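You operate a simulated robot arm through the tools that you are given. There is no shell and no other tool. Be economical: measure what you need, move in short steps, check, and stop when the job is done.

You are at the controls of a simulated two-armed robot. One attempt, no reset.

## Task
Take the blue towel from the island top over the prop and hang it over the handle of the dishwasher door.

The check looks at the end state, three seconds after you hand in, the way a careful person would. Anything else that was tipped, shoved, dropped, spilled or broken makes it a failure. Flat cloth is picked up by pressing the open fingertips on it (5 to 10 N) and closing them slowly along it; thin cloth reads only 2 to 8 mm in the jaws.

## Robot
Two 6-joint arms with two-finger grippers on one trunk, on a base that drives. Base frame: it is fixed to the floor where the robot stands at the start and does not move with it; the origin is under the middle of the robot, x ahead of it, y to its left, z up; the surface under the hand at the start is at about z = 0.92. Units: m, rad, N and s.
The left shoulder is at the start at [0.07, 0.148, 1.443], the right one opposite. With the tool pointing down near the work surface each hand reaches from about 0.4 to 0.68 m from the robot's upright axis, wherever it stands, measured 20 degrees to its own side. Payload 2.45 kg a hand.
Tool frame (each hand has its own): the origin (TCP) lies between the finger pads and is the grasp point; the fingertips stand 0.03 m ahead of it; z points along the fingers, y is the line along which they close. The gripper opens to 0.106 m. The gripper's body begins 0.079 m behind the TCP.
Orientation is told as [roll, pitch, yaw] about the base's x, y, z axes, in that order, counted from this pose: with the fingers straight down and closing along the base's y, the tool's x points along the base's -x, its y along +y and its z along -z.

## Interface
- The arms move only by the tool servo_tool. It takes "left_moves", "right_moves" or both (then of equal length, played together; a hand with none holds still); each is a list of rows, each a list of 7 numbers: the shift along the tool's x, y, z in m, then the turn, a rotation vector about the tool's x, y, z in rad, then the finger opening in m, from 0 to 0.106. In form: [[dx, dy, dz, ax, ay, az, gripper], ...]. A call has 1 to 12 rows; each row shifts and turns the commanded pose from where the row before left it, along the tool's axes as they then stand. A row lasts 0.2 s, in which the tool goes at most 0.05 m and 0.15 rad; a call with a longer step from one row to the next is refused whole, and so is a gripper value outside its range. A pose out of reach is approached as far as the arm can. The call stops where the force on the tool passes 40 N (or 10 N more than at its start, if that is more) or the arm is blocked; 0.2 s more then pass. Each finger travels about 0.072 m/s and halts on what it meets, pressing with about 29 N; the grip force reading is that of the motor and also rises with nothing between the fingers. The clock runs only during rows and for 0.2 s after the last one: add rows that do not move to give the fingers time. It gives the time, the measured TCP pose, the force on the tool (base axes), the opening and the grip force at its end, in the units of the frame above (readings bear some noise), with the torque about the TCP (base axes, N m) and any sound that the robot's microphone picked up.
- Cameras (640 x 400 px; columns grow to the right, rows downward): "scene" is now at [0.0933, 0.0372, 1.6277]; the picture's right is [0.63, -0.77, -0.00], its down [-0.72, -0.59, -0.36] and it looks along [0.28, 0.23, -0.93] (base axes); focal length 214 px, centre (320, 200). "left" rides on the left gripper at [0.076, 0.002, -0.106] in its tool frame; the picture's right is [-0.02, 1.00, 0.00], its down [-0.78, -0.02, -0.62] and it looks along [-0.62, -0.01, 0.78] (tool axes); focal length 247 px, centre (320, 200). "right" rides on the right gripper at [0.076, -0.002, -0.106] in its tool frame; the picture's right is [0.02, 1.00, 0.00], its down [-0.78, 0.02, -0.62] and it looks along [-0.62, 0.01, 0.78] (tool axes); focal length 247 px, centre (320, 200). There is no depth. A picture from a camera that has moved, and an enlarged one, comes with that camera's place and axes in the base frame and with its lens.
- get_image(camera): a new picture of that camera. The clock stands still meanwhile.
- move_column(by): slides the trunk up (or, below 0, down) by that many m; the arms and the scene camera ride with it, the base frame stays. It gives what a move gives, with no picture.
- steer(legs): drives the robot by 1 to 6 legs, each [ahead, left, turn to the left] in m, m and rad, along the robot's own axes; the way and the turn of a leg run together, so that a leg with both is an arc; at most 1.5 m and 3.142 rad a leg. The arms and the cameras ride along, it lands a little off, and it stops where it bumps. It gives what a move gives.
- aim_head(pan, tilt): turns the head with the scene camera to pan (to the left, within 1.501 rad either way) and tilt (down, from -0.506 to 1.204), counted from straight ahead of the robot. It gives what a move gives.
- zoom(camera, box): a new picture of the part [left, top, right, bottom] of that camera's present view, enlarged. The clock stands still meanwhile.
- close_job(): hands the job in; it is judged then, once.

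Work in short steps. Places have to be worked out from the pictures, the camera data and where the tool is seen: move nearer, look again, correct. Check each grasp and each placing, and mend what went wrong. You have 120 turns and 108 pictures in all, those below and enlarged ones among them. Open the grippers and draw the arms clear of the work before you hand the job in, unless the task says otherwise; then end with one line.

The tools are called after "Request:" by a JSON object that holds its "api" and its "payload". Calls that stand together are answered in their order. servo_tool: Moves the arms, as the interface text tells. Its arguments: {"type":"object","properties":{"left_moves":{"type":"array","items":{"type":"array","items":{"type":"number"}}},"right_moves":{"type":"array","items":{"type":"array","items":{"type":"number"}}}},"required":[]} The other tools are called the same way: move_column (by) slides the trunk up or down; steer (legs) drives the base; aim_head (pan, tilt) turns the head that bears the scene camera; get_image (camera) takes a picture; zoom (camera, box) takes an enlarged picture of a part of a camera's view; close_job () hands the job in.

At the start:

```text
t: 0.0
left_position: [0.603, -0.0133, 0.9991]
left_tcp_rot: [0.0, -0.001, 0.0]
left_contact_force: [-0.3, 0.4, 0.2]
left_moment: [0.03, 0.0, 0.01]
left_finger_gap: 0.1061
left_grip_force: 0.1
right_position: [0.3909, -0.4847, 1.0806]
right_tcp_rot: [0.001, 0.0, 0.0]
right_contact_force: [0.3, 0.2, 0.4]
right_moment: [-0.01, -0.02, 0.02]
right_finger_gap: 0.1062
right_grip_force: 0.0
trunk travel left (down, up): [-0.915, 0.025]
robot x, y, heading: [0.0002, -0.0042, 0.003]
head pan, tilt: [0.684, 1.201]
```

scene: 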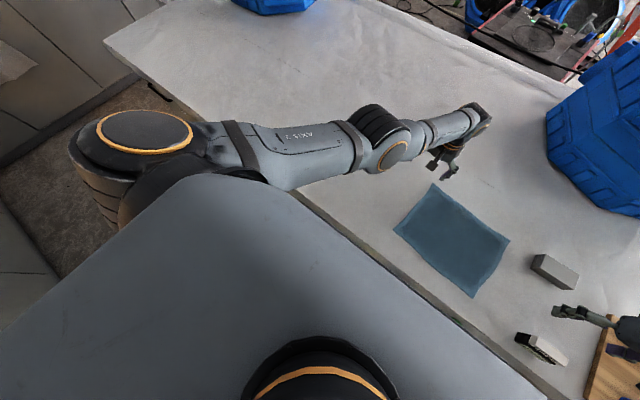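
right: 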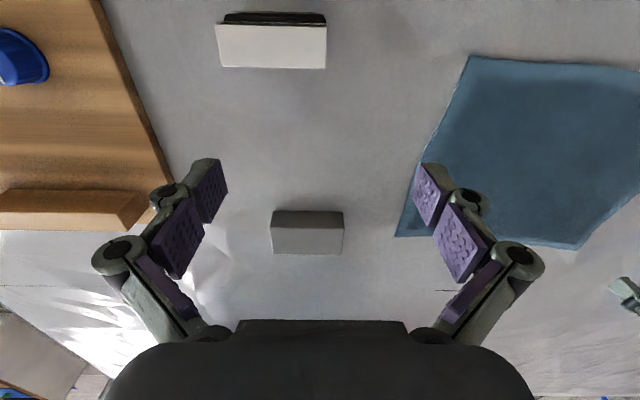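
left: 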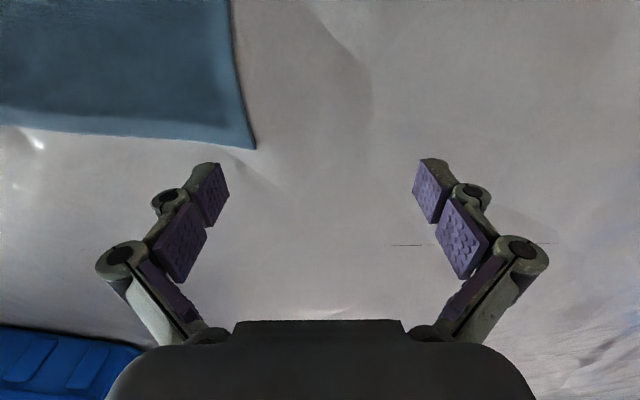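

I see the blue towel on the island top between the hands. First I look around for the dishwasher and the prop.

Request:
{"api": "aim_head", "payload": {"pan": 0.0, "tilt": 0.5}}

Request:
{"api": "get_image", "payload": {"camera": "scene"}}

Request:
{"api": "aim_head", "payload": {"pan": 1.5, "tilt": 0.5}}

Request:
{"api": "get_image", "payload": {"camera": "scene"}}

Request:
{"api": "aim_head", "payload": {"pan": -1.5, "tilt": 0.5}}

Request:
{"api": "get_image", "payload": {"camera": "scene"}}

```text
t: 1.1
left_position: [0.6034, -0.0137, 0.9995]
left_tcp_rot: [-0.001, 0.0, 0.0]
left_contact_force: [0.8, 0.4, -0.6]
left_moment: [0.01, 0.0, 0.02]
left_finger_gap: 0.1061
left_grip_force: 0.0
right_position: [0.391, -0.4853, 1.0783]
right_tcp_rot: [0.001, 0.0, 0.0]
right_contact_force: [0.0, -0.4, 0.2]
right_moment: [0.01, -0.04, 0.01]
right_finger_gap: 0.1061
right_grip_force: 0.0
trunk travel left (down, up): [-0.915, 0.025]
robot x, y, heading: [0.0027, -0.0033, 0.001]
head pan, tilt: [0.0, 0.499]
```

```text
104 pictures are left
camera scene: at [0.1408, 0.0018, 1.6813], right [0.0, -1.0, 0.0], down [-0.48, 0.0, -0.88], along [0.88, 0.0, -0.48], focal length 214 px, centre (320, 200)
```

scene: 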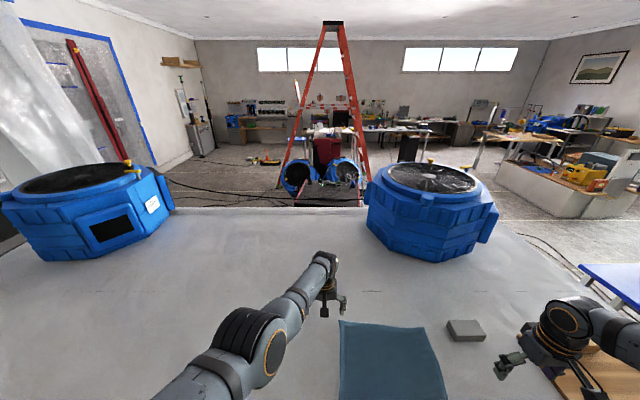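

```text
t: 2.7
left_position: [0.6026, -0.0149, 1.0009]
left_tcp_rot: [0.0, -0.001, 0.0]
left_contact_force: [-1.1, 0.5, 0.5]
left_moment: [0.01, -0.01, -0.03]
left_finger_gap: 0.1059
left_grip_force: 0.0
right_position: [0.3914, -0.4847, 1.0793]
right_tcp_rot: [0.001, 0.001, 0.0]
right_contact_force: [-0.1, 0.6, -0.5]
right_moment: [0.0, 0.02, -0.01]
right_finger_gap: 0.1058
right_grip_force: 0.1
trunk travel left (down, up): [-0.915, 0.025]
robot x, y, heading: [-0.0016, 0.0048, -0.001]
head pan, tilt: [1.499, 0.499]
```

```text
103 pictures are left
camera scene: at [0.0565, 0.0924, 1.6814], right [1.0, -0.07, 0.0], down [-0.03, -0.48, -0.88], along [0.06, 0.88, -0.48], focal length 214 px, centre (320, 200)
```

scene: 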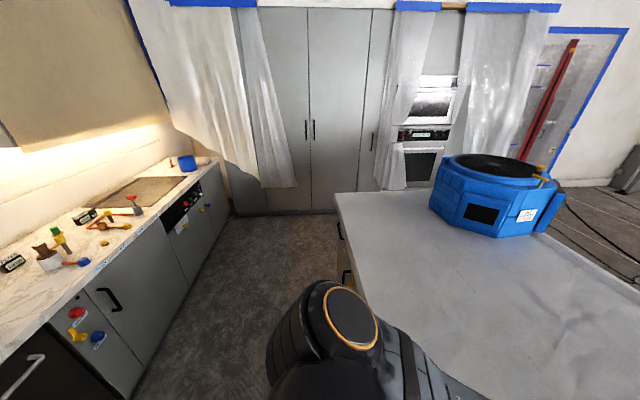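

```text
t: 5.3
left_position: [0.6031, -0.0142, 1.0001]
left_tcp_rot: [0.0, 0.0, 0.001]
left_contact_force: [0.8, 0.0, -0.4]
left_moment: [-0.03, -0.04, 0.01]
left_finger_gap: 0.1059
left_grip_force: 0.1
right_position: [0.3911, -0.485, 1.0795]
right_tcp_rot: [0.0, 0.0, -0.001]
right_contact_force: [1.1, -0.3, -0.3]
right_moment: [0.03, 0.02, 0.01]
right_finger_gap: 0.1061
right_grip_force: 0.1
trunk travel left (down, up): [-0.915, 0.025]
robot x, y, heading: [-0.0017, 0.0017, -0.002]
head pan, tilt: [-1.499, 0.499]
```

```text
102 pictures are left
camera scene: at [0.0565, -0.0891, 1.6814], right [-1.0, -0.07, 0.0], down [-0.03, 0.48, -0.88], along [0.06, -0.88, -0.48], focal length 214 px, centre (320, 200)
```

scene: 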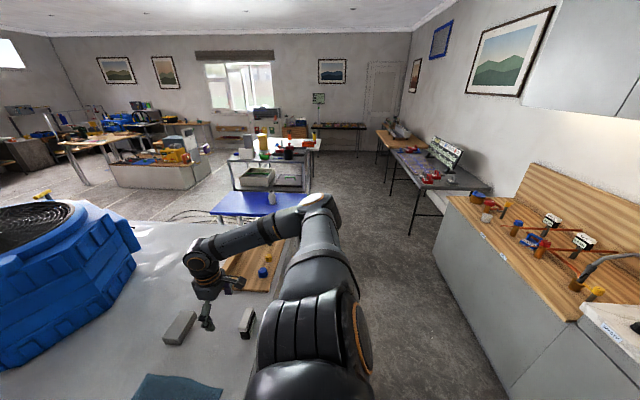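

The black front with a bar handle behind me on the left is probably the dishwasher. I'll look closer at that and at the towel; I turn the head to each.

Request:
{"api": "aim_head", "payload": {"pan": 1.5, "tilt": 0.95}}

Request:
{"api": "get_image", "payload": {"camera": "scene"}}

Request:
{"api": "aim_head", "payload": {"pan": -0.4, "tilt": 1.0}}

Request:
{"api": "get_image", "payload": {"camera": "scene"}}

```text
t: 7.9
left_position: [0.6029, -0.0143, 0.9999]
left_tcp_rot: [0.001, 0.0, -0.001]
left_contact_force: [1.1, -0.7, 0.1]
left_moment: [0.02, -0.02, 0.04]
left_finger_gap: 0.106
left_grip_force: 0.1
right_position: [0.3911, -0.484, 1.079]
right_tcp_rot: [-0.001, 0.001, -0.001]
right_contact_force: [0.5, -0.5, 0.2]
right_moment: [0.0, 0.03, 0.02]
right_finger_gap: 0.1059
right_grip_force: 0.1
trunk travel left (down, up): [-0.915, 0.025]
robot x, y, heading: [-0.0039, -0.0016, 0.0]
head pan, tilt: [1.499, 0.949]
```

```text
101 pictures are left
camera scene: at [0.0552, 0.0742, 1.644], right [1.0, -0.07, 0.0], down [-0.06, -0.81, -0.58], along [0.04, 0.58, -0.81], focal length 214 px, centre (320, 200)
```

scene: 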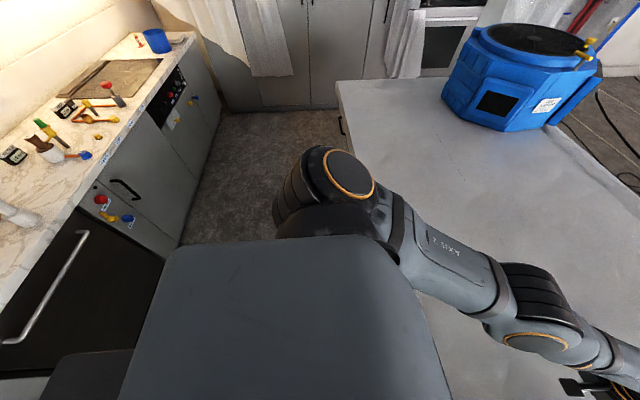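

```text
t: 9.7
left_position: [0.6034, -0.014, 0.9995]
left_tcp_rot: [0.0, 0.0, 0.0]
left_contact_force: [0.1, -0.1, -0.5]
left_moment: [0.06, -0.02, 0.03]
left_finger_gap: 0.1063
left_grip_force: 0.1
right_position: [0.3909, -0.4838, 1.0793]
right_tcp_rot: [0.001, 0.001, 0.002]
right_contact_force: [-0.6, -0.4, -0.8]
right_moment: [-0.03, -0.02, 0.0]
right_finger_gap: 0.1062
right_grip_force: 0.1
trunk travel left (down, up): [-0.915, 0.025]
robot x, y, heading: [-0.0011, -0.0015, 0.003]
head pan, tilt: [-0.4, 1.0]
```

```text
100 pictures are left
camera scene: at [0.1141, -0.0254, 1.6403], right [-0.39, -0.92, 0.0], down [-0.78, 0.33, -0.54], along [0.5, -0.21, -0.84], focal length 214 px, centre (320, 200)
```

scene: 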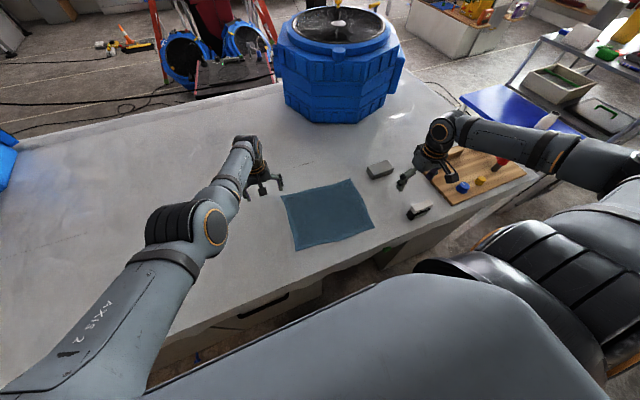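

Towel: about x 0.35–0.62, y −0.37…−0.06, flat. Handle: a bar along y near x≈−0.97, y 0.18…0.58, z≈0.8. I'll raise both hands and then move the base back and right so the towel is centred before me.

Request:
{"api": "servo_tool", "payload": {"left_moves": [[0.02, 0.02, -0.04, 0, 0, 0, 0.106], [0.02, 0.02, -0.04, 0, 0, 0, 0.106], [0, 0, 0, 0, 0, 0, 0.106]], "right_moves": [[0, 0.03, -0.04, 0, 0, 0, 0.106], [0, 0.03, -0.04, 0, 0, 0, 0.106], [0, 0.03, -0.03, 0, 0, 0, 0.106]]}}

Request:
{"api": "steer", "payload": {"legs": [[-0.1, -0.2, 0]]}}

Request:
{"api": "aim_head", "payload": {"pan": 0.0, "tilt": 1.1}}

Request:
{"api": "get_image", "payload": {"camera": "scene"}}

Request:
{"api": "get_image", "payload": {"camera": "left"}}

Request:
{"api": "get_image", "payload": {"camera": "right"}}

```text
t: 10.7
left_position: [0.5887, 0.0898, 1.0818]
left_tcp_rot: [0.071, -0.028, 0.054]
left_contact_force: [0.1, -0.4, 0.4]
left_moment: [-0.02, 0.03, -0.02]
left_finger_gap: 0.106
left_grip_force: 0.0
left hand out of reach, approached as far as the arm can: row 2
right_position: [0.4028, -0.3762, 1.1879]
right_tcp_rot: [-0.001, 0.0, 0.0]
right_contact_force: [0.3, 0.1, 0.6]
right_moment: [0.03, 0.0, -0.02]
right_finger_gap: 0.1063
right_grip_force: 0.0
right hand out of reach, approached as far as the arm can: row 1
trunk travel left (down, up): [-0.915, 0.025]
robot x, y, heading: [-0.001, 0.0012, 0.0]
head pan, tilt: [-0.4, 1.0]
stopped in row 3 (left hand): the arm was blocked; the commanded pose is now the measured one
```

```text
t: 12.4
left_position: [0.4887, -0.1056, 1.0782]
left_tcp_rot: [0.068, -0.025, 0.055]
left_contact_force: [-0.1, -0.3, 0.1]
left_moment: [-0.02, 0.04, -0.03]
left_finger_gap: 0.1057
left_grip_force: 0.1
right_position: [0.3049, -0.57, 1.1886]
right_tcp_rot: [-0.003, 0.001, 0.001]
right_contact_force: [0.3, 0.7, 1.0]
right_moment: [-0.03, 0.02, 0.02]
right_finger_gap: 0.106
right_grip_force: 0.0
trunk travel left (down, up): [-0.915, 0.025]
robot x, y, heading: [-0.0985, -0.199, 0.004]
head pan, tilt: [-0.4, 1.0]
```

```text
t: 13.3
left_position: [0.4878, -0.107, 1.0801]
left_tcp_rot: [0.071, -0.026, 0.059]
left_contact_force: [-0.4, 0.6, 0.8]
left_moment: [0.0, -0.04, 0.03]
left_finger_gap: 0.1057
left_grip_force: 0.1
right_position: [0.3032, -0.5735, 1.1883]
right_tcp_rot: [0.0, 0.001, 0.002]
right_contact_force: [-0.4, -0.2, -0.4]
right_moment: [0.0, 0.03, -0.03]
right_finger_gap: 0.1061
right_grip_force: 0.1
trunk travel left (down, up): [-0.915, 0.025]
robot x, y, heading: [-0.0967, -0.2003, -0.002]
head pan, tilt: [0.0, 1.1]
```

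```text
99 pictures are left
camera scene: at [0.0124, -0.1976, 1.6338], right [0.0, -1.0, 0.0], down [-0.89, 0.0, -0.45], along [0.45, 0.0, -0.89], focal length 214 px, centre (320, 200)
```

scene: 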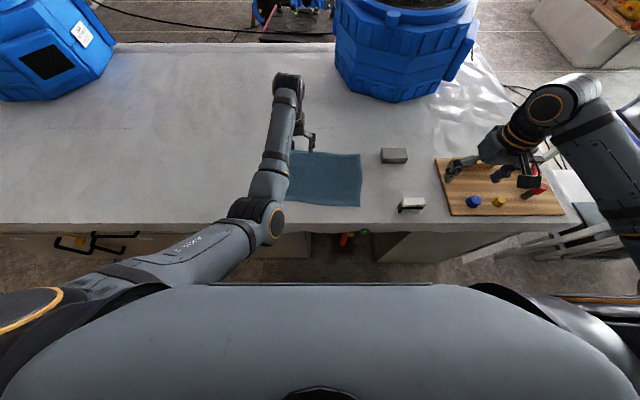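

```text
98 pictures are left
camera left: at [0.4086, -0.1186, 1.1845], right [-0.04, 1.0, 0.07], down [0.77, -0.02, 0.64], along [0.64, 0.08, -0.77], focal length 247 px, centre (320, 200)
```

left: 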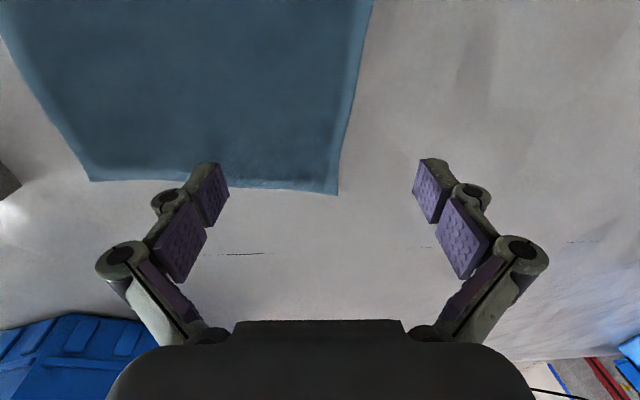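

```text
97 pictures are left
camera right: at [0.2257, -0.5764, 1.2942], right [-0.02, 1.0, 0.0], down [0.78, 0.02, 0.62], along [0.62, 0.01, -0.78], focal length 247 px, centre (320, 200)
```

right: 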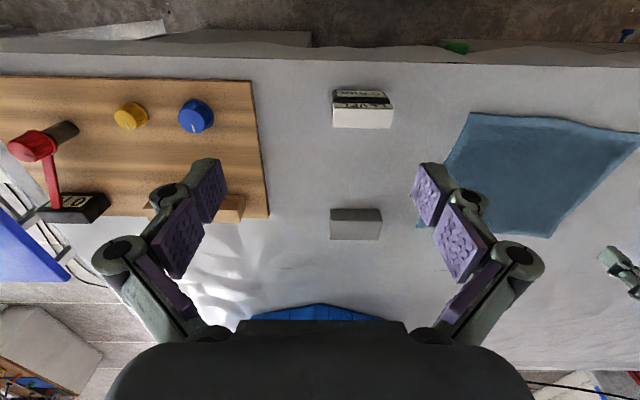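

Near corners of the towel are about (0.38,−0.05) and (0.345,−0.345). I bring both hands above the points just inside them, upright, staying well above the table.

Request:
{"api": "servo_tool", "payload": {"left_moves": [[0.03, 0, 0, 0.035, 0.013, 0.029, 0.06], [0.03, 0.005, 0, 0.035, 0.013, 0.029, 0.06], [0.028, 0.005, 0.0, 0, 0, 0, 0.06], [0, 0, 0.02, 0, 0, 0, 0.06], [0, 0, 0.02, 0, 0, 0, 0.06], [0, 0, 0.02, 0, 0, 0, 0.06], [0, 0, 0, 0, 0, 0, 0.06], [0, 0, 0, 0, 0, 0, 0.06]], "right_moves": [[-0.012, 0.046, 0, 0, 0, 0, 0.06], [-0.012, 0.046, 0, 0, 0, 0, 0.06], [-0.012, 0.046, 0, 0, 0, 0, 0.06], [-0.012, 0.046, 0, 0, 0, 0, 0.06], [-0.012, 0.045, 0.01, 0, 0, 0, 0.06], [-0.011, 0.045, 0.01, 0, 0, 0, 0.06], [0, 0, 0.045, 0, 0, 0, 0.06], [0, 0, 0.045, 0, 0, 0, 0.06]]}}

Request:
{"api": "get_image", "payload": {"camera": "left"}}

Request:
{"api": "get_image", "payload": {"camera": "right"}}

```text
t: 14.2
left_position: [0.4262, -0.0171, 1.0949]
left_tcp_rot: [0.156, -0.068, 0.058]
left_contact_force: [0.0, 0.6, 0.8]
left_moment: [-0.03, 0.0, 0.03]
left_finger_gap: 0.0598
left_grip_force: 0.1
right_position: [0.2693, -0.503, 1.1753]
right_tcp_rot: [0.001, -0.005, 0.001]
right_contact_force: [0.1, 0.5, 0.6]
right_moment: [-0.02, -0.01, 0.02]
right_finger_gap: 0.0597
right_grip_force: 0.1
right hand out of reach, approached as far as the arm can: row 1, 2, 3, 4
trunk travel left (down, up): [-0.915, 0.025]
robot x, y, heading: [-0.1019, -0.1979, 0.005]
head pan, tilt: [0.0, 1.1]
stopped in row 4 (left hand): the arm was blocked; the commanded pose is now the measured one
```

```text
96 pictures are left
camera left: at [0.344, -0.0365, 1.1951], right [-0.05, 0.99, 0.15], down [0.75, -0.07, 0.66], along [0.66, 0.15, -0.73], focal length 247 px, centre (320, 200)
```

left: 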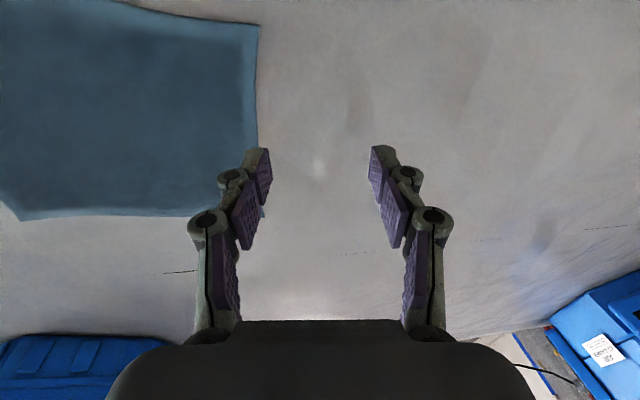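

```text
95 pictures are left
camera right: at [0.1925, -0.5064, 1.2792], right [-0.02, 1.0, 0.0], down [0.78, 0.02, 0.62], along [0.62, 0.02, -0.78], focal length 247 px, centre (320, 200)
```

right: 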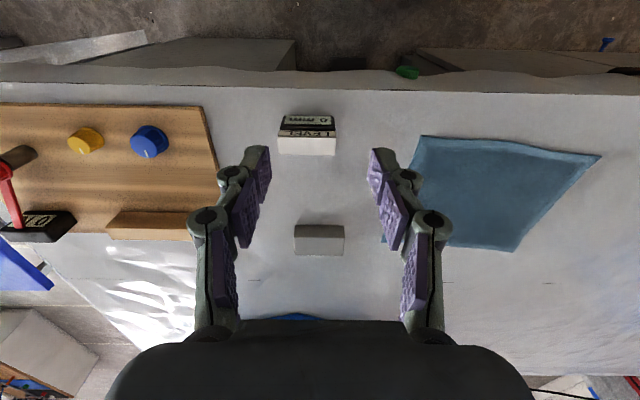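

The hands fold against their limits when high and close; near the surface they have more room. I back the base another 0.07 m and then straighten the left hand lower down.

Request:
{"api": "steer", "payload": {"legs": [[-0.07, 0, 0]]}}

Request:
{"api": "servo_tool", "payload": {"left_moves": [[0, 0, 0.03, 0.05, 0.022, 0.02, 0.06], [0, 0, 0.03, 0.05, 0.022, 0.02, 0.06], [0, 0, 0.03, 0.05, 0.022, 0.02, 0.06], [0, 0, 0, 0, 0, 0, 0.06]]}}

```text
t: 15.2
left_position: [0.3633, -0.018, 1.0917]
left_tcp_rot: [0.155, -0.06, 0.058]
left_contact_force: [0.6, 0.3, -0.8]
left_moment: [0.01, 0.04, -0.01]
left_finger_gap: 0.06
left_grip_force: 0.2
right_position: [0.2078, -0.5046, 1.171]
right_tcp_rot: [0.002, 0.003, 0.001]
right_contact_force: [0.4, -0.1, 0.0]
right_moment: [0.01, 0.1, 0.01]
right_finger_gap: 0.0599
right_grip_force: 0.0
trunk travel left (down, up): [-0.915, 0.025]
robot x, y, heading: [-0.1669, -0.1972, 0.004]
head pan, tilt: [0.0, 1.1]
```

```text
t: 16.2
left_position: [0.3608, -0.0086, 1.0065]
left_tcp_rot: [0.002, 0.004, 0.003]
left_contact_force: [0.1, -0.4, 1.5]
left_moment: [0.01, 0.02, -0.01]
left_finger_gap: 0.0598
left_grip_force: 0.1
right_position: [0.2002, -0.5054, 1.1735]
right_tcp_rot: [0.0, -0.005, 0.001]
right_contact_force: [0.1, -0.7, -0.2]
right_moment: [0.0, 0.01, 0.02]
right_finger_gap: 0.0597
right_grip_force: 0.1
trunk travel left (down, up): [-0.915, 0.025]
robot x, y, heading: [-0.173, -0.1977, 0.002]
head pan, tilt: [0.0, 1.1]
```

Left is upright now. I move both hands to above their grasp points, low for the left, high first for the right.

Request:
{"api": "servo_tool", "payload": {"left_moves": [[-0.01, -0.03, 0, 0, 0, 0, 0.06], [-0.015, -0.03, 0, 0, 0, 0, 0.06], [-0.015, -0.027, 0, 0, 0, 0, 0.06], [0, 0, 0, 0, 0, 0, 0.06], [0, 0, 0, 0, 0, 0, 0.06], [0, 0, 0, 0, 0, 0, 0.06], [0, 0, 0, 0, 0, 0, 0.06], [0, 0, 0, 0, 0, 0, 0.06]], "right_moves": [[-0.045, 0, 0, 0, 0, 0, 0.06], [-0.045, 0, 0, 0, 0, 0, 0.06], [-0.045, 0.02, 0.0, 0, 0, 0, 0.06], [-0.03, 0.03, 0.02, 0, 0, 0, 0.06], [-0.01, 0.04, 0.02, 0, 0, 0, 0.06], [0, 0.04, 0.025, 0, 0, 0, 0.06], [0, 0.04, 0.025, 0, 0, 0, 0.06], [0, 0.035, 0.035, 0, 0, 0, 0.06]]}}

Request:
{"api": "get_image", "payload": {"camera": "left"}}

Request:
{"api": "get_image", "payload": {"camera": "right"}}

```text
t: 18.0
left_position: [0.402, -0.0952, 1.0035]
left_tcp_rot: [0.002, 0.006, 0.002]
left_contact_force: [0.0, -0.6, 0.3]
left_moment: [-0.03, 0.01, 0.02]
left_finger_gap: 0.0601
left_grip_force: 0.0
right_position: [0.305, -0.3837, 0.991]
right_tcp_rot: [0.001, -0.004, 0.002]
right_contact_force: [0.5, 0.1, 0.2]
right_moment: [-0.02, 0.0, 0.01]
right_finger_gap: 0.0599
right_grip_force: 0.1
right hand out of reach, approached as far as the arm can: row 1, 2, 3, 4, 5
trunk travel left (down, up): [-0.915, 0.025]
robot x, y, heading: [-0.1646, -0.1979, -0.0]
head pan, tilt: [0.0, 1.1]
```

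```text
94 pictures are left
camera left: at [0.3263, -0.0926, 1.1105], right [0.02, 1.0, 0.0], down [0.79, -0.02, 0.62], along [0.62, -0.01, -0.79], focal length 247 px, centre (320, 200)
```

left: 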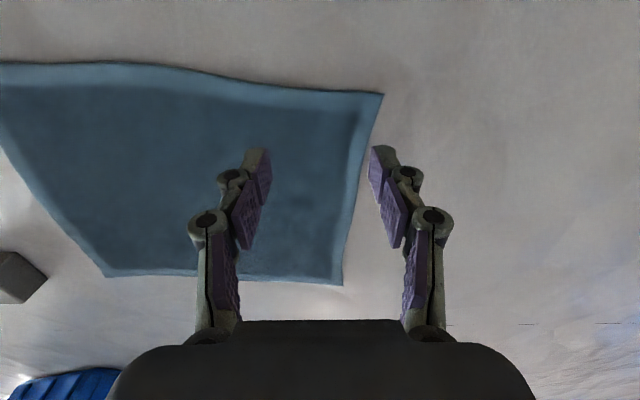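

```text
93 pictures are left
camera right: at [0.2285, -0.3866, 1.0977], right [-0.02, 1.0, 0.0], down [0.78, 0.02, 0.62], along [0.62, 0.01, -0.78], focal length 247 px, centre (320, 200)
```

right: 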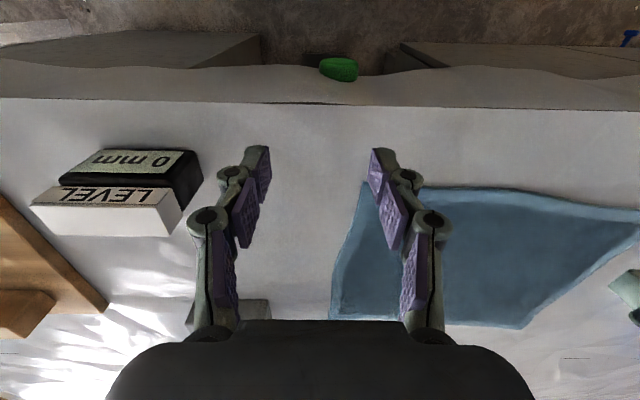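

Corners confirmed at (0.377,−0.048) and (0.352,−0.351). Left is placed; I move the right to (0.385,−0.30) and lower both to just above the cloth (contact expected at TCP z≈0.95).

Request:
{"api": "servo_tool", "payload": {"left_moves": [[0, 0, 0, 0, 0, 0, 0.05], [0, 0, 0, 0, 0, 0, 0.05], [0, 0, 0.01, 0, 0, 0, 0.05], [0, 0, 0.02, 0, 0, 0, 0.05], [0, 0, 0, 0, 0, 0, 0.05]], "right_moves": [[-0.03, 0.03, 0, 0, 0, 0, 0.05], [-0.03, 0.03, 0, 0, 0, 0, 0.05], [-0.02, 0.024, 0, 0, 0, 0, 0.05], [0, 0, 0.015, 0, 0, 0, 0.05], [0, 0, 0, 0, 0, 0, 0.05]]}}

```text
t: 19.2
left_position: [0.4021, -0.0948, 0.9739]
left_tcp_rot: [0.004, 0.003, 0.0]
left_contact_force: [0.8, 0.4, 0.0]
left_moment: [-0.01, -0.01, -0.01]
left_finger_gap: 0.0498
left_grip_force: 0.0
right_position: [0.3866, -0.2985, 0.9772]
right_tcp_rot: [0.003, -0.002, 0.0]
right_contact_force: [0.1, 0.7, 1.3]
right_moment: [-0.03, -0.01, -0.01]
right_finger_gap: 0.05
right_grip_force: 0.1
trunk travel left (down, up): [-0.915, 0.025]
robot x, y, heading: [-0.1673, -0.1955, 0.003]
head pan, tilt: [0.0, 1.1]
```

Both are in place above the cloth. I go down in small steps toward contact.

Request:
{"api": "servo_tool", "payload": {"left_moves": [[0, 0, 0.008, 0, 0, 0, 0.05], [0, 0, 0.006, 0, 0, 0, 0.05], [0, 0, 0.004, 0, 0, 0, 0.05], [0, 0, 0, 0, 0, 0, 0.05]], "right_moves": [[0, 0, 0.01, 0, 0, 0, 0.05], [0, 0, 0.007, 0, 0, 0, 0.05], [0, 0, 0.004, 0, 0, 0, 0.05], [0, 0, 0, 0, 0, 0, 0.05]]}}

```text
t: 20.2
left_position: [0.4017, -0.0942, 0.9556]
left_tcp_rot: [0.006, 0.005, 0.004]
left_contact_force: [-0.3, 0.5, -1.1]
left_moment: [-0.01, -0.01, -0.02]
left_finger_gap: 0.0496
left_grip_force: 0.0
right_position: [0.3872, -0.2999, 0.9574]
right_tcp_rot: [0.0, -0.002, 0.0]
right_contact_force: [-0.4, -0.1, 0.0]
right_moment: [0.01, -0.02, -0.01]
right_finger_gap: 0.0499
right_grip_force: 0.1
trunk travel left (down, up): [-0.915, 0.025]
robot x, y, heading: [-0.1689, -0.2058, -0.0]
head pan, tilt: [0.0, 1.1]
```

No contact yet; continue a few mm.

Request:
{"api": "servo_tool", "payload": {"left_moves": [[0, 0, 0.003, 0, 0, 0, 0.05], [0, 0, 0.002, 0, 0, 0, 0.05], [0, 0, 0, 0, 0, 0, 0.05]], "right_moves": [[0, 0, 0.003, 0, 0, 0, 0.05], [0, 0, 0.003, 0, 0, 0, 0.05], [0, 0, 0, 0, 0, 0, 0.05]]}}

```text
t: 21.0
left_position: [0.402, -0.0963, 0.9517]
left_tcp_rot: [0.007, 0.004, 0.003]
left_contact_force: [-0.7, 1.4, 3.2]
left_moment: [0.01, 0.02, 0.0]
left_finger_gap: 0.0505
left_grip_force: 0.3
right_position: [0.387, -0.3002, 0.9515]
right_tcp_rot: [0.001, -0.006, 0.0]
right_contact_force: [-0.2, 0.3, 5.6]
right_moment: [-0.04, 0.0, 0.01]
right_finger_gap: 0.0507
right_grip_force: 0.0
trunk travel left (down, up): [-0.915, 0.025]
robot x, y, heading: [-0.1696, -0.2004, 0.005]
head pan, tilt: [0.0, 1.1]
```

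Contact: left 3 N, right 5.6 N. I press a hair more and close slowly along the cloth.

Request:
{"api": "servo_tool", "payload": {"left_moves": [[0, 0, 0.002, 0, 0, 0, 0.05], [0, 0, 0, 0, 0, 0, 0.044], [0, 0, 0, 0, 0, 0, 0.038], [0, 0, 0, 0, 0, 0, 0.032], [0, 0, 0, 0, 0, 0, 0.026], [0, 0, 0, 0, 0, 0, 0.02], [0, 0, 0, 0, 0, 0, 0.014], [0, 0, 0, 0, 0, 0, 0.008], [0, 0, 0, 0, 0, 0, 0.003], [0, 0, 0, 0, 0, 0, 0], [0, 0, 0, 0, 0, 0, 0]], "right_moves": [[0, 0, 0.001, 0, 0, 0, 0.05], [0, 0, 0, 0, 0, 0, 0.044], [0, 0, 0, 0, 0, 0, 0.038], [0, 0, 0, 0, 0, 0, 0.032], [0, 0, 0, 0, 0, 0, 0.026], [0, 0, 0, 0, 0, 0, 0.02], [0, 0, 0, 0, 0, 0, 0.014], [0, 0, 0, 0, 0, 0, 0.008], [0, 0, 0, 0, 0, 0, 0.003], [0, 0, 0, 0, 0, 0, 0], [0, 0, 0, 0, 0, 0, 0]]}}

Request:
{"api": "get_image", "payload": {"camera": "left"}}

Request:
{"api": "get_image", "payload": {"camera": "right"}}

```text
t: 23.4
left_position: [0.3973, -0.0977, 0.9526]
left_tcp_rot: [0.004, 0.003, 0.001]
left_contact_force: [-1.2, -10.0, 11.0]
left_moment: [-0.31, 0.06, 0.05]
left_finger_gap: 0.0053
left_grip_force: 28.9
right_position: [0.3832, -0.2999, 0.951]
right_tcp_rot: [0.004, -0.008, 0.001]
right_contact_force: [0.6, 10.7, 15.6]
right_moment: [0.27, -0.04, -0.03]
right_finger_gap: 0.0048
right_grip_force: 29.2
trunk travel left (down, up): [-0.915, 0.025]
robot x, y, heading: [-0.1687, -0.1997, 0.006]
head pan, tilt: [0.0, 1.1]
```

```text
92 pictures are left
camera left: at [0.3216, -0.0949, 1.0581], right [0.02, 1.0, 0.0], down [0.78, -0.02, 0.62], along [0.62, -0.01, -0.78], focal length 247 px, centre (320, 200)
```

left: 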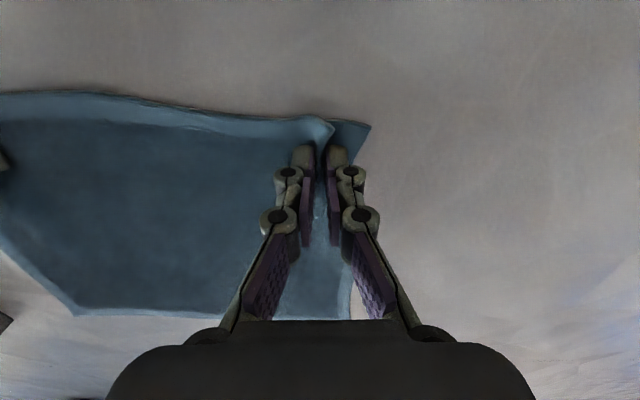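

```text
91 pictures are left
camera right: at [0.3065, -0.3023, 1.0566], right [-0.02, 1.0, 0.0], down [0.78, 0.02, 0.63], along [0.63, 0.02, -0.78], focal length 247 px, centre (320, 200)
```

right: 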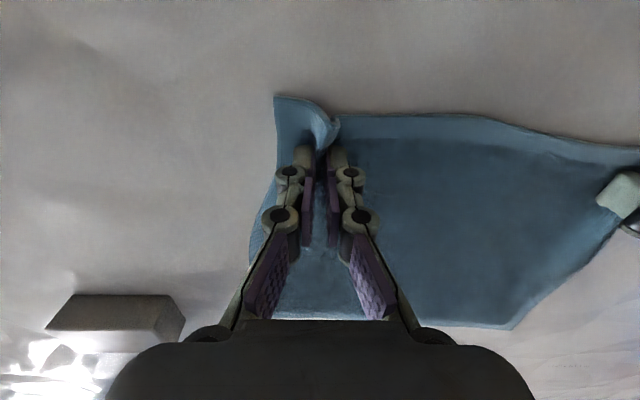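

Both grips read 5 mm of cloth. I ease the tension between the hands by a few mm and lift together.

Request:
{"api": "servo_tool", "payload": {"left_moves": [[0, -0.005, -0.005, 0, 0, 0, 0], [0, -0.003, -0.02, 0, 0, 0, 0], [0, 0, -0.03, 0, 0, 0, 0], [0, 0, -0.03, 0, 0, 0, 0], [0, 0, 0, 0, 0, 0, 0]], "right_moves": [[0, 0.005, -0.005, 0, 0, 0, 0], [0, 0.003, -0.02, 0, 0, 0, 0], [0, 0, -0.03, 0, 0, 0, 0], [0, 0, -0.03, 0, 0, 0, 0], [0, 0, 0, 0, 0, 0, 0]]}}

Request:
{"api": "get_image", "payload": {"camera": "scene"}}

```text
t: 24.6
left_position: [0.4004, -0.1017, 1.0346]
left_tcp_rot: [0.002, 0.006, 0.002]
left_contact_force: [-0.7, -6.9, 0.1]
left_moment: [-0.25, 0.03, 0.01]
left_finger_gap: 0.0048
left_grip_force: 29.0
right_position: [0.3879, -0.3055, 1.0314]
right_tcp_rot: [-0.016, -0.002, -0.01]
right_contact_force: [0.9, 7.7, -0.7]
right_moment: [0.22, -0.02, -0.01]
right_finger_gap: 0.0044
right_grip_force: 28.8
trunk travel left (down, up): [-0.915, 0.025]
robot x, y, heading: [-0.1684, -0.1983, 0.002]
head pan, tilt: [0.0, 1.1]
```

```text
90 pictures are left
camera scene: at [-0.0555, -0.1958, 1.6336], right [0.0, -1.0, 0.0], down [-0.89, 0.0, -0.45], along [0.45, 0.0, -0.89], focal length 214 px, centre (320, 200)
```

scene: 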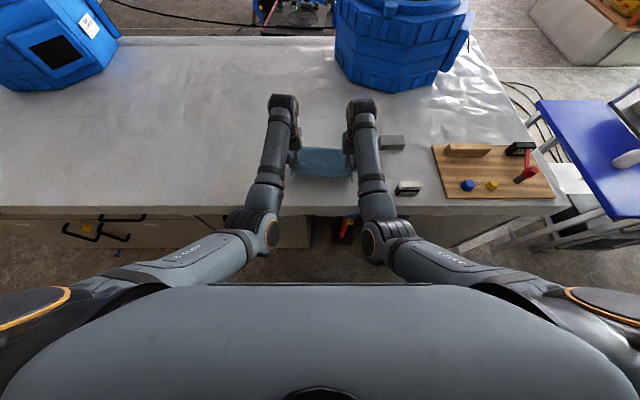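

The towel is lifted with both hands. Before backing up and turning I check the floor around the base and the aisle on both sides.

Request:
{"api": "aim_head", "payload": {"pan": 1.5, "tilt": 1.2}}

Request:
{"api": "get_image", "payload": {"camera": "scene"}}

Request:
{"api": "aim_head", "payload": {"pan": -1.5, "tilt": 1.0}}

Request:
{"api": "get_image", "payload": {"camera": "scene"}}

```text
t: 26.2
left_position: [0.4021, -0.103, 1.0348]
left_tcp_rot: [0.006, 0.005, 0.001]
left_contact_force: [0.3, -6.5, 0.3]
left_moment: [-0.17, -0.02, 0.03]
left_finger_gap: 0.0047
left_grip_force: 28.9
right_position: [0.3899, -0.3046, 1.0342]
right_tcp_rot: [-0.014, -0.007, -0.011]
right_contact_force: [0.6, 5.3, 0.4]
right_moment: [0.2, -0.01, 0.0]
right_finger_gap: 0.0046
right_grip_force: 29.1
trunk travel left (down, up): [-0.915, 0.025]
robot x, y, heading: [-0.1647, -0.2014, 0.001]
head pan, tilt: [1.499, 1.201]
```

```text
89 pictures are left
camera scene: at [-0.1152, -0.1405, 1.6277], right [1.0, -0.07, 0.0], down [-0.07, -0.93, -0.36], along [0.03, 0.36, -0.93], focal length 214 px, centre (320, 200)
```

scene: 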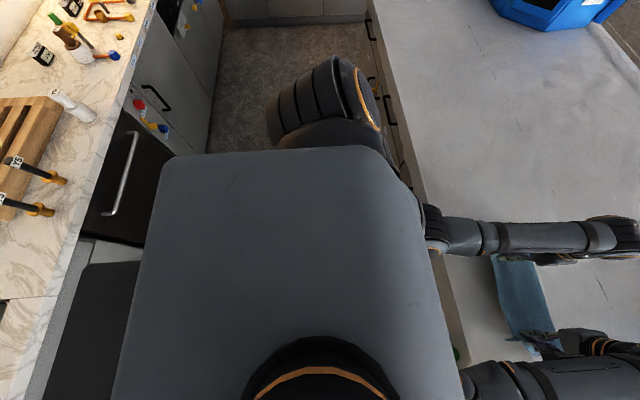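

```text
t: 28.8
left_position: [0.4005, -0.1027, 1.0336]
left_tcp_rot: [0.005, 0.003, 0.002]
left_contact_force: [-1.3, -6.3, -0.2]
left_moment: [-0.21, 0.02, 0.02]
left_finger_gap: 0.0047
left_grip_force: 29.1
right_position: [0.3887, -0.3035, 1.0338]
right_tcp_rot: [-0.016, -0.007, -0.011]
right_contact_force: [-0.2, 6.9, -0.5]
right_moment: [0.24, -0.02, -0.02]
right_finger_gap: 0.0046
right_grip_force: 29.1
trunk travel left (down, up): [-0.915, 0.025]
robot x, y, heading: [-0.1687, -0.1949, 0.005]
head pan, tilt: [-1.499, 1.0]
```

```text
88 pictures are left
camera scene: at [-0.114, -0.2658, 1.6403], right [-1.0, -0.07, 0.0], down [-0.06, 0.84, -0.54], along [0.04, -0.54, -0.84], focal length 214 px, centre (320, 200)
```

scene: 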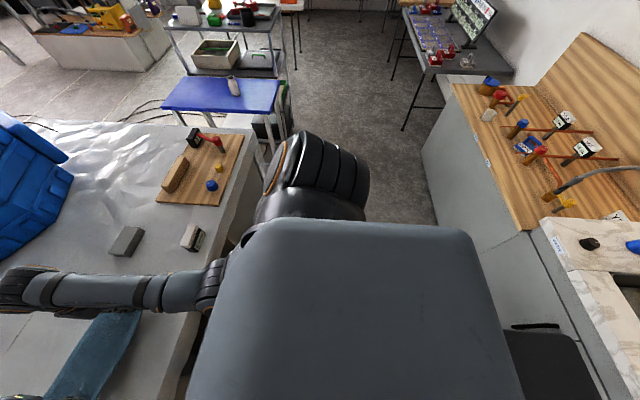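

There's a dark shape behind the trunk; I need to know whether it's part of me. I zoom in on it.

Request:
{"api": "zoom", "payload": {"camera": "scene", "box": [440, 240, 640, 400]}}

```text
2.50 times, centred on (540, 320) of scene
camera zoom: at [-0.114, -0.2658, 1.6403], right [-1.0, -0.07, 0.0], down [-0.06, 0.84, -0.54], along [0.04, -0.54, -0.84], focal length 536 px, centre (-230, -100)
```

zoom: 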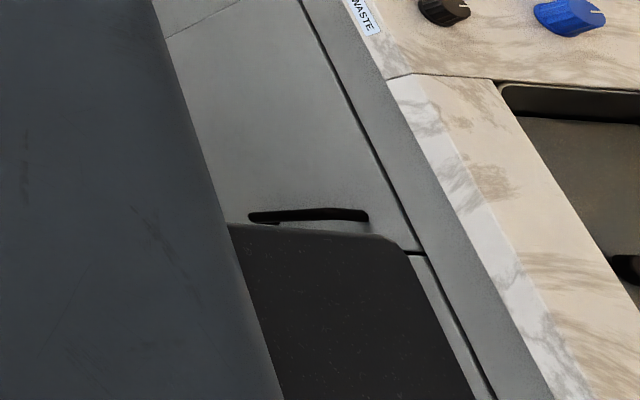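

The dark shape has a rounded, robot-like top and rides along: it's my mast/rear, less than ~0.5 m behind the axis. I ease the cloth tension and back up 0.2 m to pull the towel off the island.

Request:
{"api": "servo_tool", "payload": {"left_moves": [[0, -0.006, 0, 0, 0, 0, 0], [0, 0, 0, 0, 0, 0, 0]]}}

Request:
{"api": "aim_head", "payload": {"pan": 0, "tilt": 1.1}}

Request:
{"api": "steer", "payload": {"legs": [[-0.2, 0, 0]]}}

Request:
{"api": "get_image", "payload": {"camera": "scene"}}

Request:
{"api": "get_image", "payload": {"camera": "left"}}

```text
t: 29.4
left_position: [0.4014, -0.1091, 1.0346]
left_tcp_rot: [0.006, 0.004, 0.004]
left_contact_force: [0.1, -2.0, 0.1]
left_moment: [-0.04, 0.0, 0.01]
left_finger_gap: 0.0044
left_grip_force: 29.0
right_position: [0.3899, -0.3038, 1.0339]
right_tcp_rot: [-0.018, -0.008, -0.008]
right_contact_force: [-0.8, 1.6, -0.5]
right_moment: [0.1, -0.01, -0.01]
right_finger_gap: 0.0045
right_grip_force: 29.5
trunk travel left (down, up): [-0.915, 0.025]
robot x, y, heading: [-0.1687, -0.1967, 0.006]
head pan, tilt: [-1.499, 1.0]
```

```text
t: 31.0
left_position: [0.4013, -0.109, 1.0351]
left_tcp_rot: [0.004, 0.004, 0.002]
left_contact_force: [-0.9, -1.9, 0.0]
left_moment: [-0.02, -0.01, 0.03]
left_finger_gap: 0.0045
left_grip_force: 29.0
right_position: [0.3901, -0.3043, 1.0329]
right_tcp_rot: [-0.014, -0.005, -0.01]
right_contact_force: [0.6, 1.5, -0.6]
right_moment: [0.02, 0.04, -0.05]
right_finger_gap: 0.0043
right_grip_force: 29.0
trunk travel left (down, up): [-0.915, 0.025]
robot x, y, heading: [-0.1707, -0.2001, 0.003]
head pan, tilt: [0.0, 1.1]
```

```text
t: 32.6
left_position: [0.2022, -0.1104, 1.0326]
left_tcp_rot: [0.005, 0.008, 0.002]
left_contact_force: [0.5, -2.0, -0.9]
left_moment: [0.0, 0.03, -0.01]
left_finger_gap: 0.0042
left_grip_force: 29.1
right_position: [0.1899, -0.3043, 1.0313]
right_tcp_rot: [-0.016, -0.003, -0.011]
right_contact_force: [0.2, 2.2, -0.1]
right_moment: [0.01, 0.01, -0.04]
right_finger_gap: 0.0042
right_grip_force: 28.4
trunk travel left (down, up): [-0.915, 0.025]
robot x, y, heading: [-0.3657, -0.1981, -0.001]
head pan, tilt: [0.0, 1.1]
```

```text
86 pictures are left
camera scene: at [-0.2524, -0.1965, 1.6333], right [0.0, -1.0, 0.0], down [-0.89, 0.0, -0.45], along [0.45, 0.0, -0.89], focal length 214 px, centre (320, 200)
```

scene: 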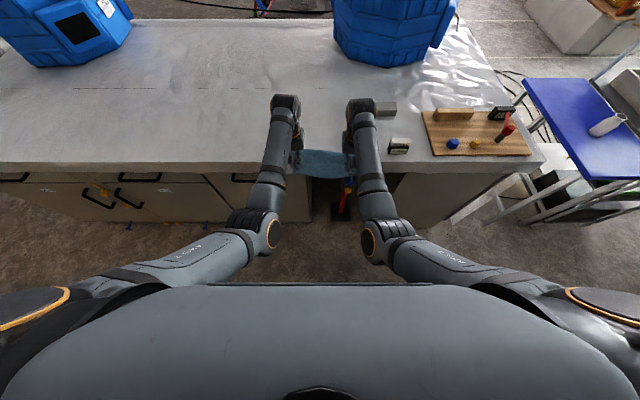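

```text
85 pictures are left
camera left: at [0.1274, -0.109, 1.1392], right [0.02, 1.0, 0.0], down [0.79, -0.02, 0.62], along [0.62, -0.01, -0.79], focal length 247 px, centre (320, 200)
```

left: 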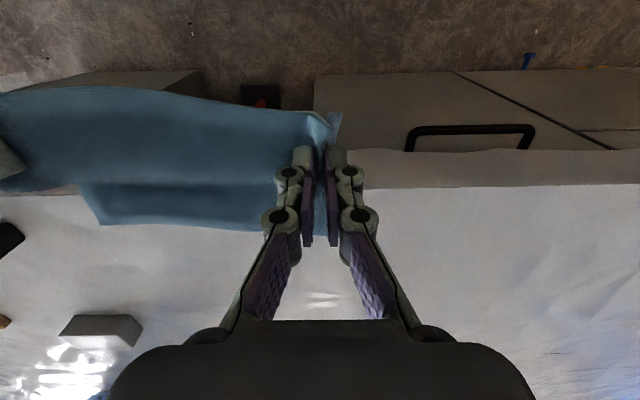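

Only the last ~7 cm of cloth still rests on the island. I back a further 0.06 m, then look.

Request:
{"api": "steer", "payload": {"legs": [[-0.06, 0, 0]]}}

Request:
{"api": "get_image", "payload": {"camera": "left"}}

```text
t: 33.5
left_position: [0.1471, -0.1104, 1.0307]
left_tcp_rot: [0.005, 0.01, 0.002]
left_contact_force: [0.4, -2.0, 0.1]
left_moment: [-0.05, 0.03, 0.01]
left_finger_gap: 0.0046
left_grip_force: 29.1
right_position: [0.1365, -0.3076, 1.0296]
right_tcp_rot: [-0.018, -0.001, -0.013]
right_contact_force: [0.6, 2.4, -1.1]
right_moment: [0.1, 0.08, -0.02]
right_finger_gap: 0.0043
right_grip_force: 29.4
trunk travel left (down, up): [-0.915, 0.025]
robot x, y, heading: [-0.4311, -0.1988, -0.002]
head pan, tilt: [0.0, 1.1]
```

```text
84 pictures are left
camera left: at [0.0717, -0.1093, 1.1373], right [0.02, 1.0, 0.0], down [0.79, -0.02, 0.61], along [0.61, -0.01, -0.79], focal length 247 px, centre (320, 200)
```

left: 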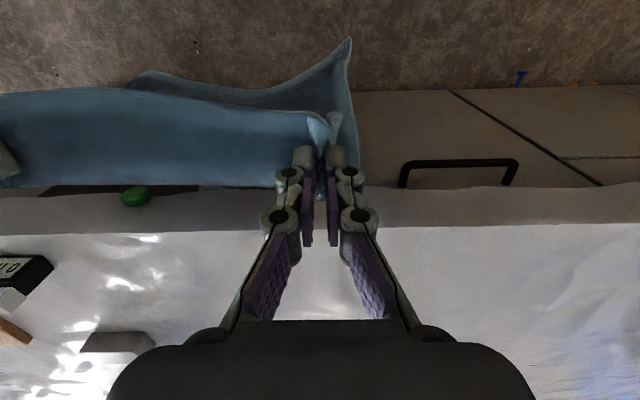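

The towel hangs free in the aisle. I turn left 90° in two legs, drifting to the aisle's middle.

Request:
{"api": "steer", "payload": {"legs": [[0.0, 0, 0.6], [0.03, -0.04, 0.97]]}}

Request:
{"api": "aim_head", "payload": {"pan": 0.6, "tilt": 0.8}}

Request:
{"api": "get_image", "payload": {"camera": "scene"}}

```text
t: 38.1
left_position: [-0.4729, 0.3795, 1.034]
left_tcp_rot: [0.004, 0.002, 1.578]
left_contact_force: [2.0, -0.2, 0.6]
left_moment: [-0.04, -0.06, -0.08]
left_finger_gap: 0.0041
left_grip_force: 29.5
right_position: [-0.2751, 0.3686, 1.0339]
right_tcp_rot: [-0.019, -0.01, 1.564]
right_contact_force: [-2.1, 0.8, 0.6]
right_moment: [-0.01, 0.03, -0.1]
right_finger_gap: 0.0045
right_grip_force: 29.5
trunk travel left (down, up): [-0.915, 0.025]
robot x, y, heading: [-0.3803, -0.1876, 1.573]
head pan, tilt: [0.0, 1.1]
```

```text
t: 39.1
left_position: [-0.4726, 0.3785, 1.0344]
left_tcp_rot: [0.005, 0.005, 1.579]
left_contact_force: [1.6, 0.3, -1.2]
left_moment: [0.01, -0.04, -0.12]
left_finger_gap: 0.0041
left_grip_force: 28.7
right_position: [-0.2753, 0.3687, 1.0343]
right_tcp_rot: [-0.018, -0.009, 1.564]
right_contact_force: [-1.8, 0.2, -1.5]
right_moment: [-0.04, 0.04, -0.08]
right_finger_gap: 0.0046
right_grip_force: 28.9
trunk travel left (down, up): [-0.915, 0.025]
robot x, y, heading: [-0.379, -0.191, 1.576]
head pan, tilt: [0.6, 0.799]
```

```text
83 pictures are left
camera scene: at [-0.4281, -0.0727, 1.6554], right [0.82, 0.57, 0.0], down [0.41, -0.59, -0.7], along [-0.4, 0.57, -0.72], focal length 214 px, centre (320, 200)
```

scene: 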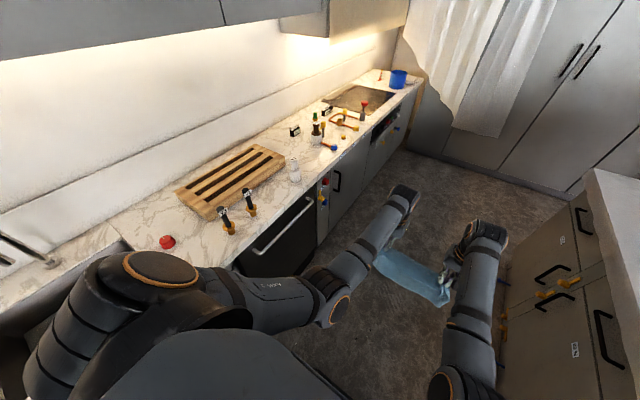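

Everything hangs well. The handle is confirmed at about x −0.925, y 0.16…0.545. I drive along the aisle to y≈0.355, shifting toward the island, then check before turning.

Request:
{"api": "steer", "payload": {"legs": [[0.543, -0.11, 0]]}}

Request:
{"api": "aim_head", "payload": {"pan": 1.4, "tilt": 0.7}}

Request:
{"api": "get_image", "payload": {"camera": "scene"}}

```text
t: 42.2
left_position: [-0.3662, 0.9156, 1.0353]
left_tcp_rot: [0.005, 0.005, 1.574]
left_contact_force: [1.3, -0.1, 0.0]
left_moment: [0.0, -0.04, -0.08]
left_finger_gap: 0.0043
left_grip_force: 29.5
right_position: [-0.1681, 0.9035, 1.0341]
right_tcp_rot: [-0.019, -0.009, 1.558]
right_contact_force: [-0.8, 0.9, -0.9]
right_moment: [-0.01, 0.05, -0.09]
right_finger_gap: 0.0045
right_grip_force: 29.0
trunk travel left (down, up): [-0.915, 0.025]
robot x, y, heading: [-0.2736, 0.3461, 1.577]
head pan, tilt: [0.6, 0.799]
```

```text
t: 43.4
left_position: [-0.3649, 0.9156, 1.0355]
left_tcp_rot: [0.005, 0.006, 1.574]
left_contact_force: [1.1, -0.4, -0.4]
left_moment: [-0.03, -0.04, -0.08]
left_finger_gap: 0.0044
left_grip_force: 29.6
right_position: [-0.1672, 0.9043, 1.0337]
right_tcp_rot: [-0.017, -0.01, 1.56]
right_contact_force: [-1.9, -0.4, 0.2]
right_moment: [0.01, 0.03, -0.09]
right_finger_gap: 0.0046
right_grip_force: 29.4
trunk travel left (down, up): [-0.915, 0.025]
robot x, y, heading: [-0.2793, 0.3474, 1.578]
head pan, tilt: [1.4, 0.7]
```

```text
82 pictures are left
camera scene: at [-0.3606, 0.4117, 1.6637], right [0.17, 0.99, 0.0], down [0.63, -0.11, -0.76], along [-0.75, 0.13, -0.64], focal length 214 px, centre (320, 200)
```

scene: 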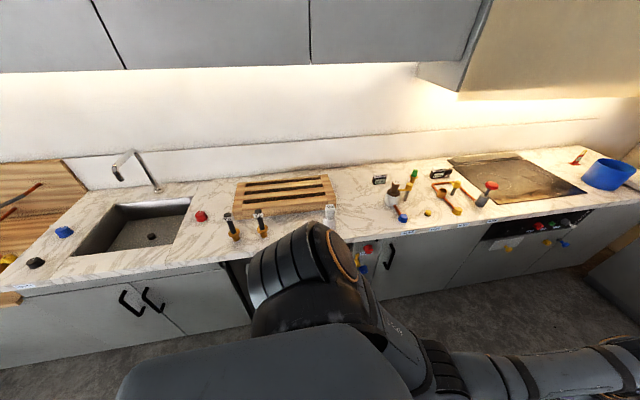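

Clear on this side. I turn the remaining quarter to face the dishwasher.

Request:
{"api": "steer", "payload": {"legs": [[0, 0, 1.563]]}}

Request:
{"api": "aim_head", "payload": {"pan": 0, "tilt": 1.0}}

Request:
{"api": "get_image", "payload": {"camera": "scene"}}

Request:
{"api": "get_image", "payload": {"camera": "left"}}

Request:
{"api": "get_image", "payload": {"camera": "right"}}

```text
t: 47.7
left_position: [-0.8405, 0.225, 1.0346]
left_tcp_rot: [0.006, 0.001, -3.086]
left_contact_force: [0.2, 0.9, 0.2]
left_moment: [0.08, -0.02, -0.07]
left_finger_gap: 0.0043
left_grip_force: 29.0
right_position: [-0.8405, 0.4235, 1.0332]
right_tcp_rot: [-0.02, -0.009, -3.101]
right_contact_force: [-0.9, -1.1, 0.1]
right_moment: [-0.09, 0.0, -0.08]
right_finger_gap: 0.0043
right_grip_force: 28.9
trunk travel left (down, up): [-0.915, 0.025]
robot x, y, heading: [-0.2737, 0.3397, -3.085]
head pan, tilt: [1.4, 0.7]
```

```text
t: 49.2
left_position: [-0.8405, 0.2254, 1.035]
left_tcp_rot: [0.004, 0.004, -3.086]
left_contact_force: [0.4, 1.0, 0.4]
left_moment: [0.03, 0.03, -0.08]
left_finger_gap: 0.0042
left_grip_force: 29.7
right_position: [-0.8408, 0.4232, 1.0336]
right_tcp_rot: [-0.02, -0.01, -3.098]
right_contact_force: [0.7, -1.5, -0.8]
right_moment: [-0.1, 0.01, -0.09]
right_finger_gap: 0.0043
right_grip_force: 29.3
trunk travel left (down, up): [-0.915, 0.025]
robot x, y, heading: [-0.2789, 0.3446, -3.087]
head pan, tilt: [0.0, 1.0]
```

```text
81 pictures are left
camera scene: at [-0.3967, 0.3406, 1.6403], right [-0.06, 1.0, 0.0], down [0.84, 0.05, -0.54], along [-0.54, -0.03, -0.84], focal length 214 px, centre (320, 200)
```

scene: 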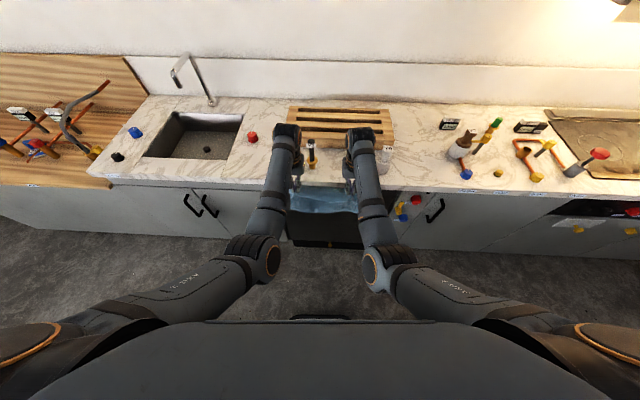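

```text
80 pictures are left
camera left: at [-0.7653, 0.2282, 1.1407], right [0.03, -1.0, 0.0], down [-0.79, -0.02, 0.62], along [-0.62, -0.03, -0.79], focal length 247 px, centre (320, 200)
```

left: 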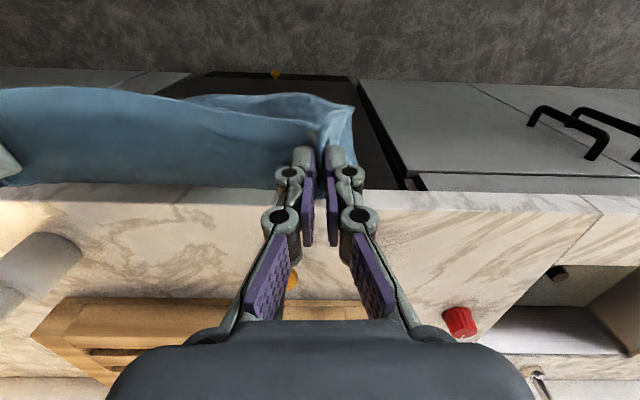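

```text
79 pictures are left
camera right: at [-0.7641, 0.4257, 1.1391], right [0.06, -1.0, -0.02], down [-0.78, -0.06, 0.63], along [-0.63, -0.02, -0.78], focal length 247 px, centre (320, 200)
```

right: 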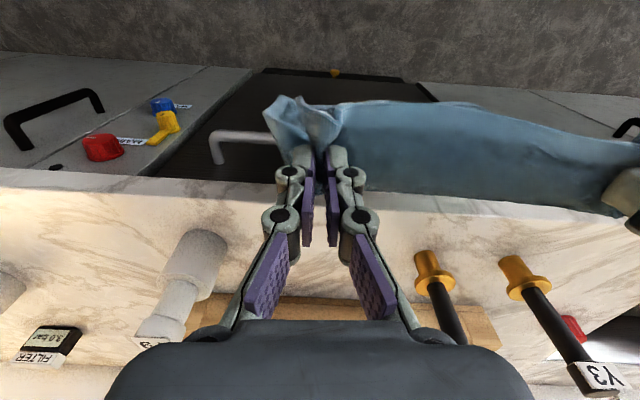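

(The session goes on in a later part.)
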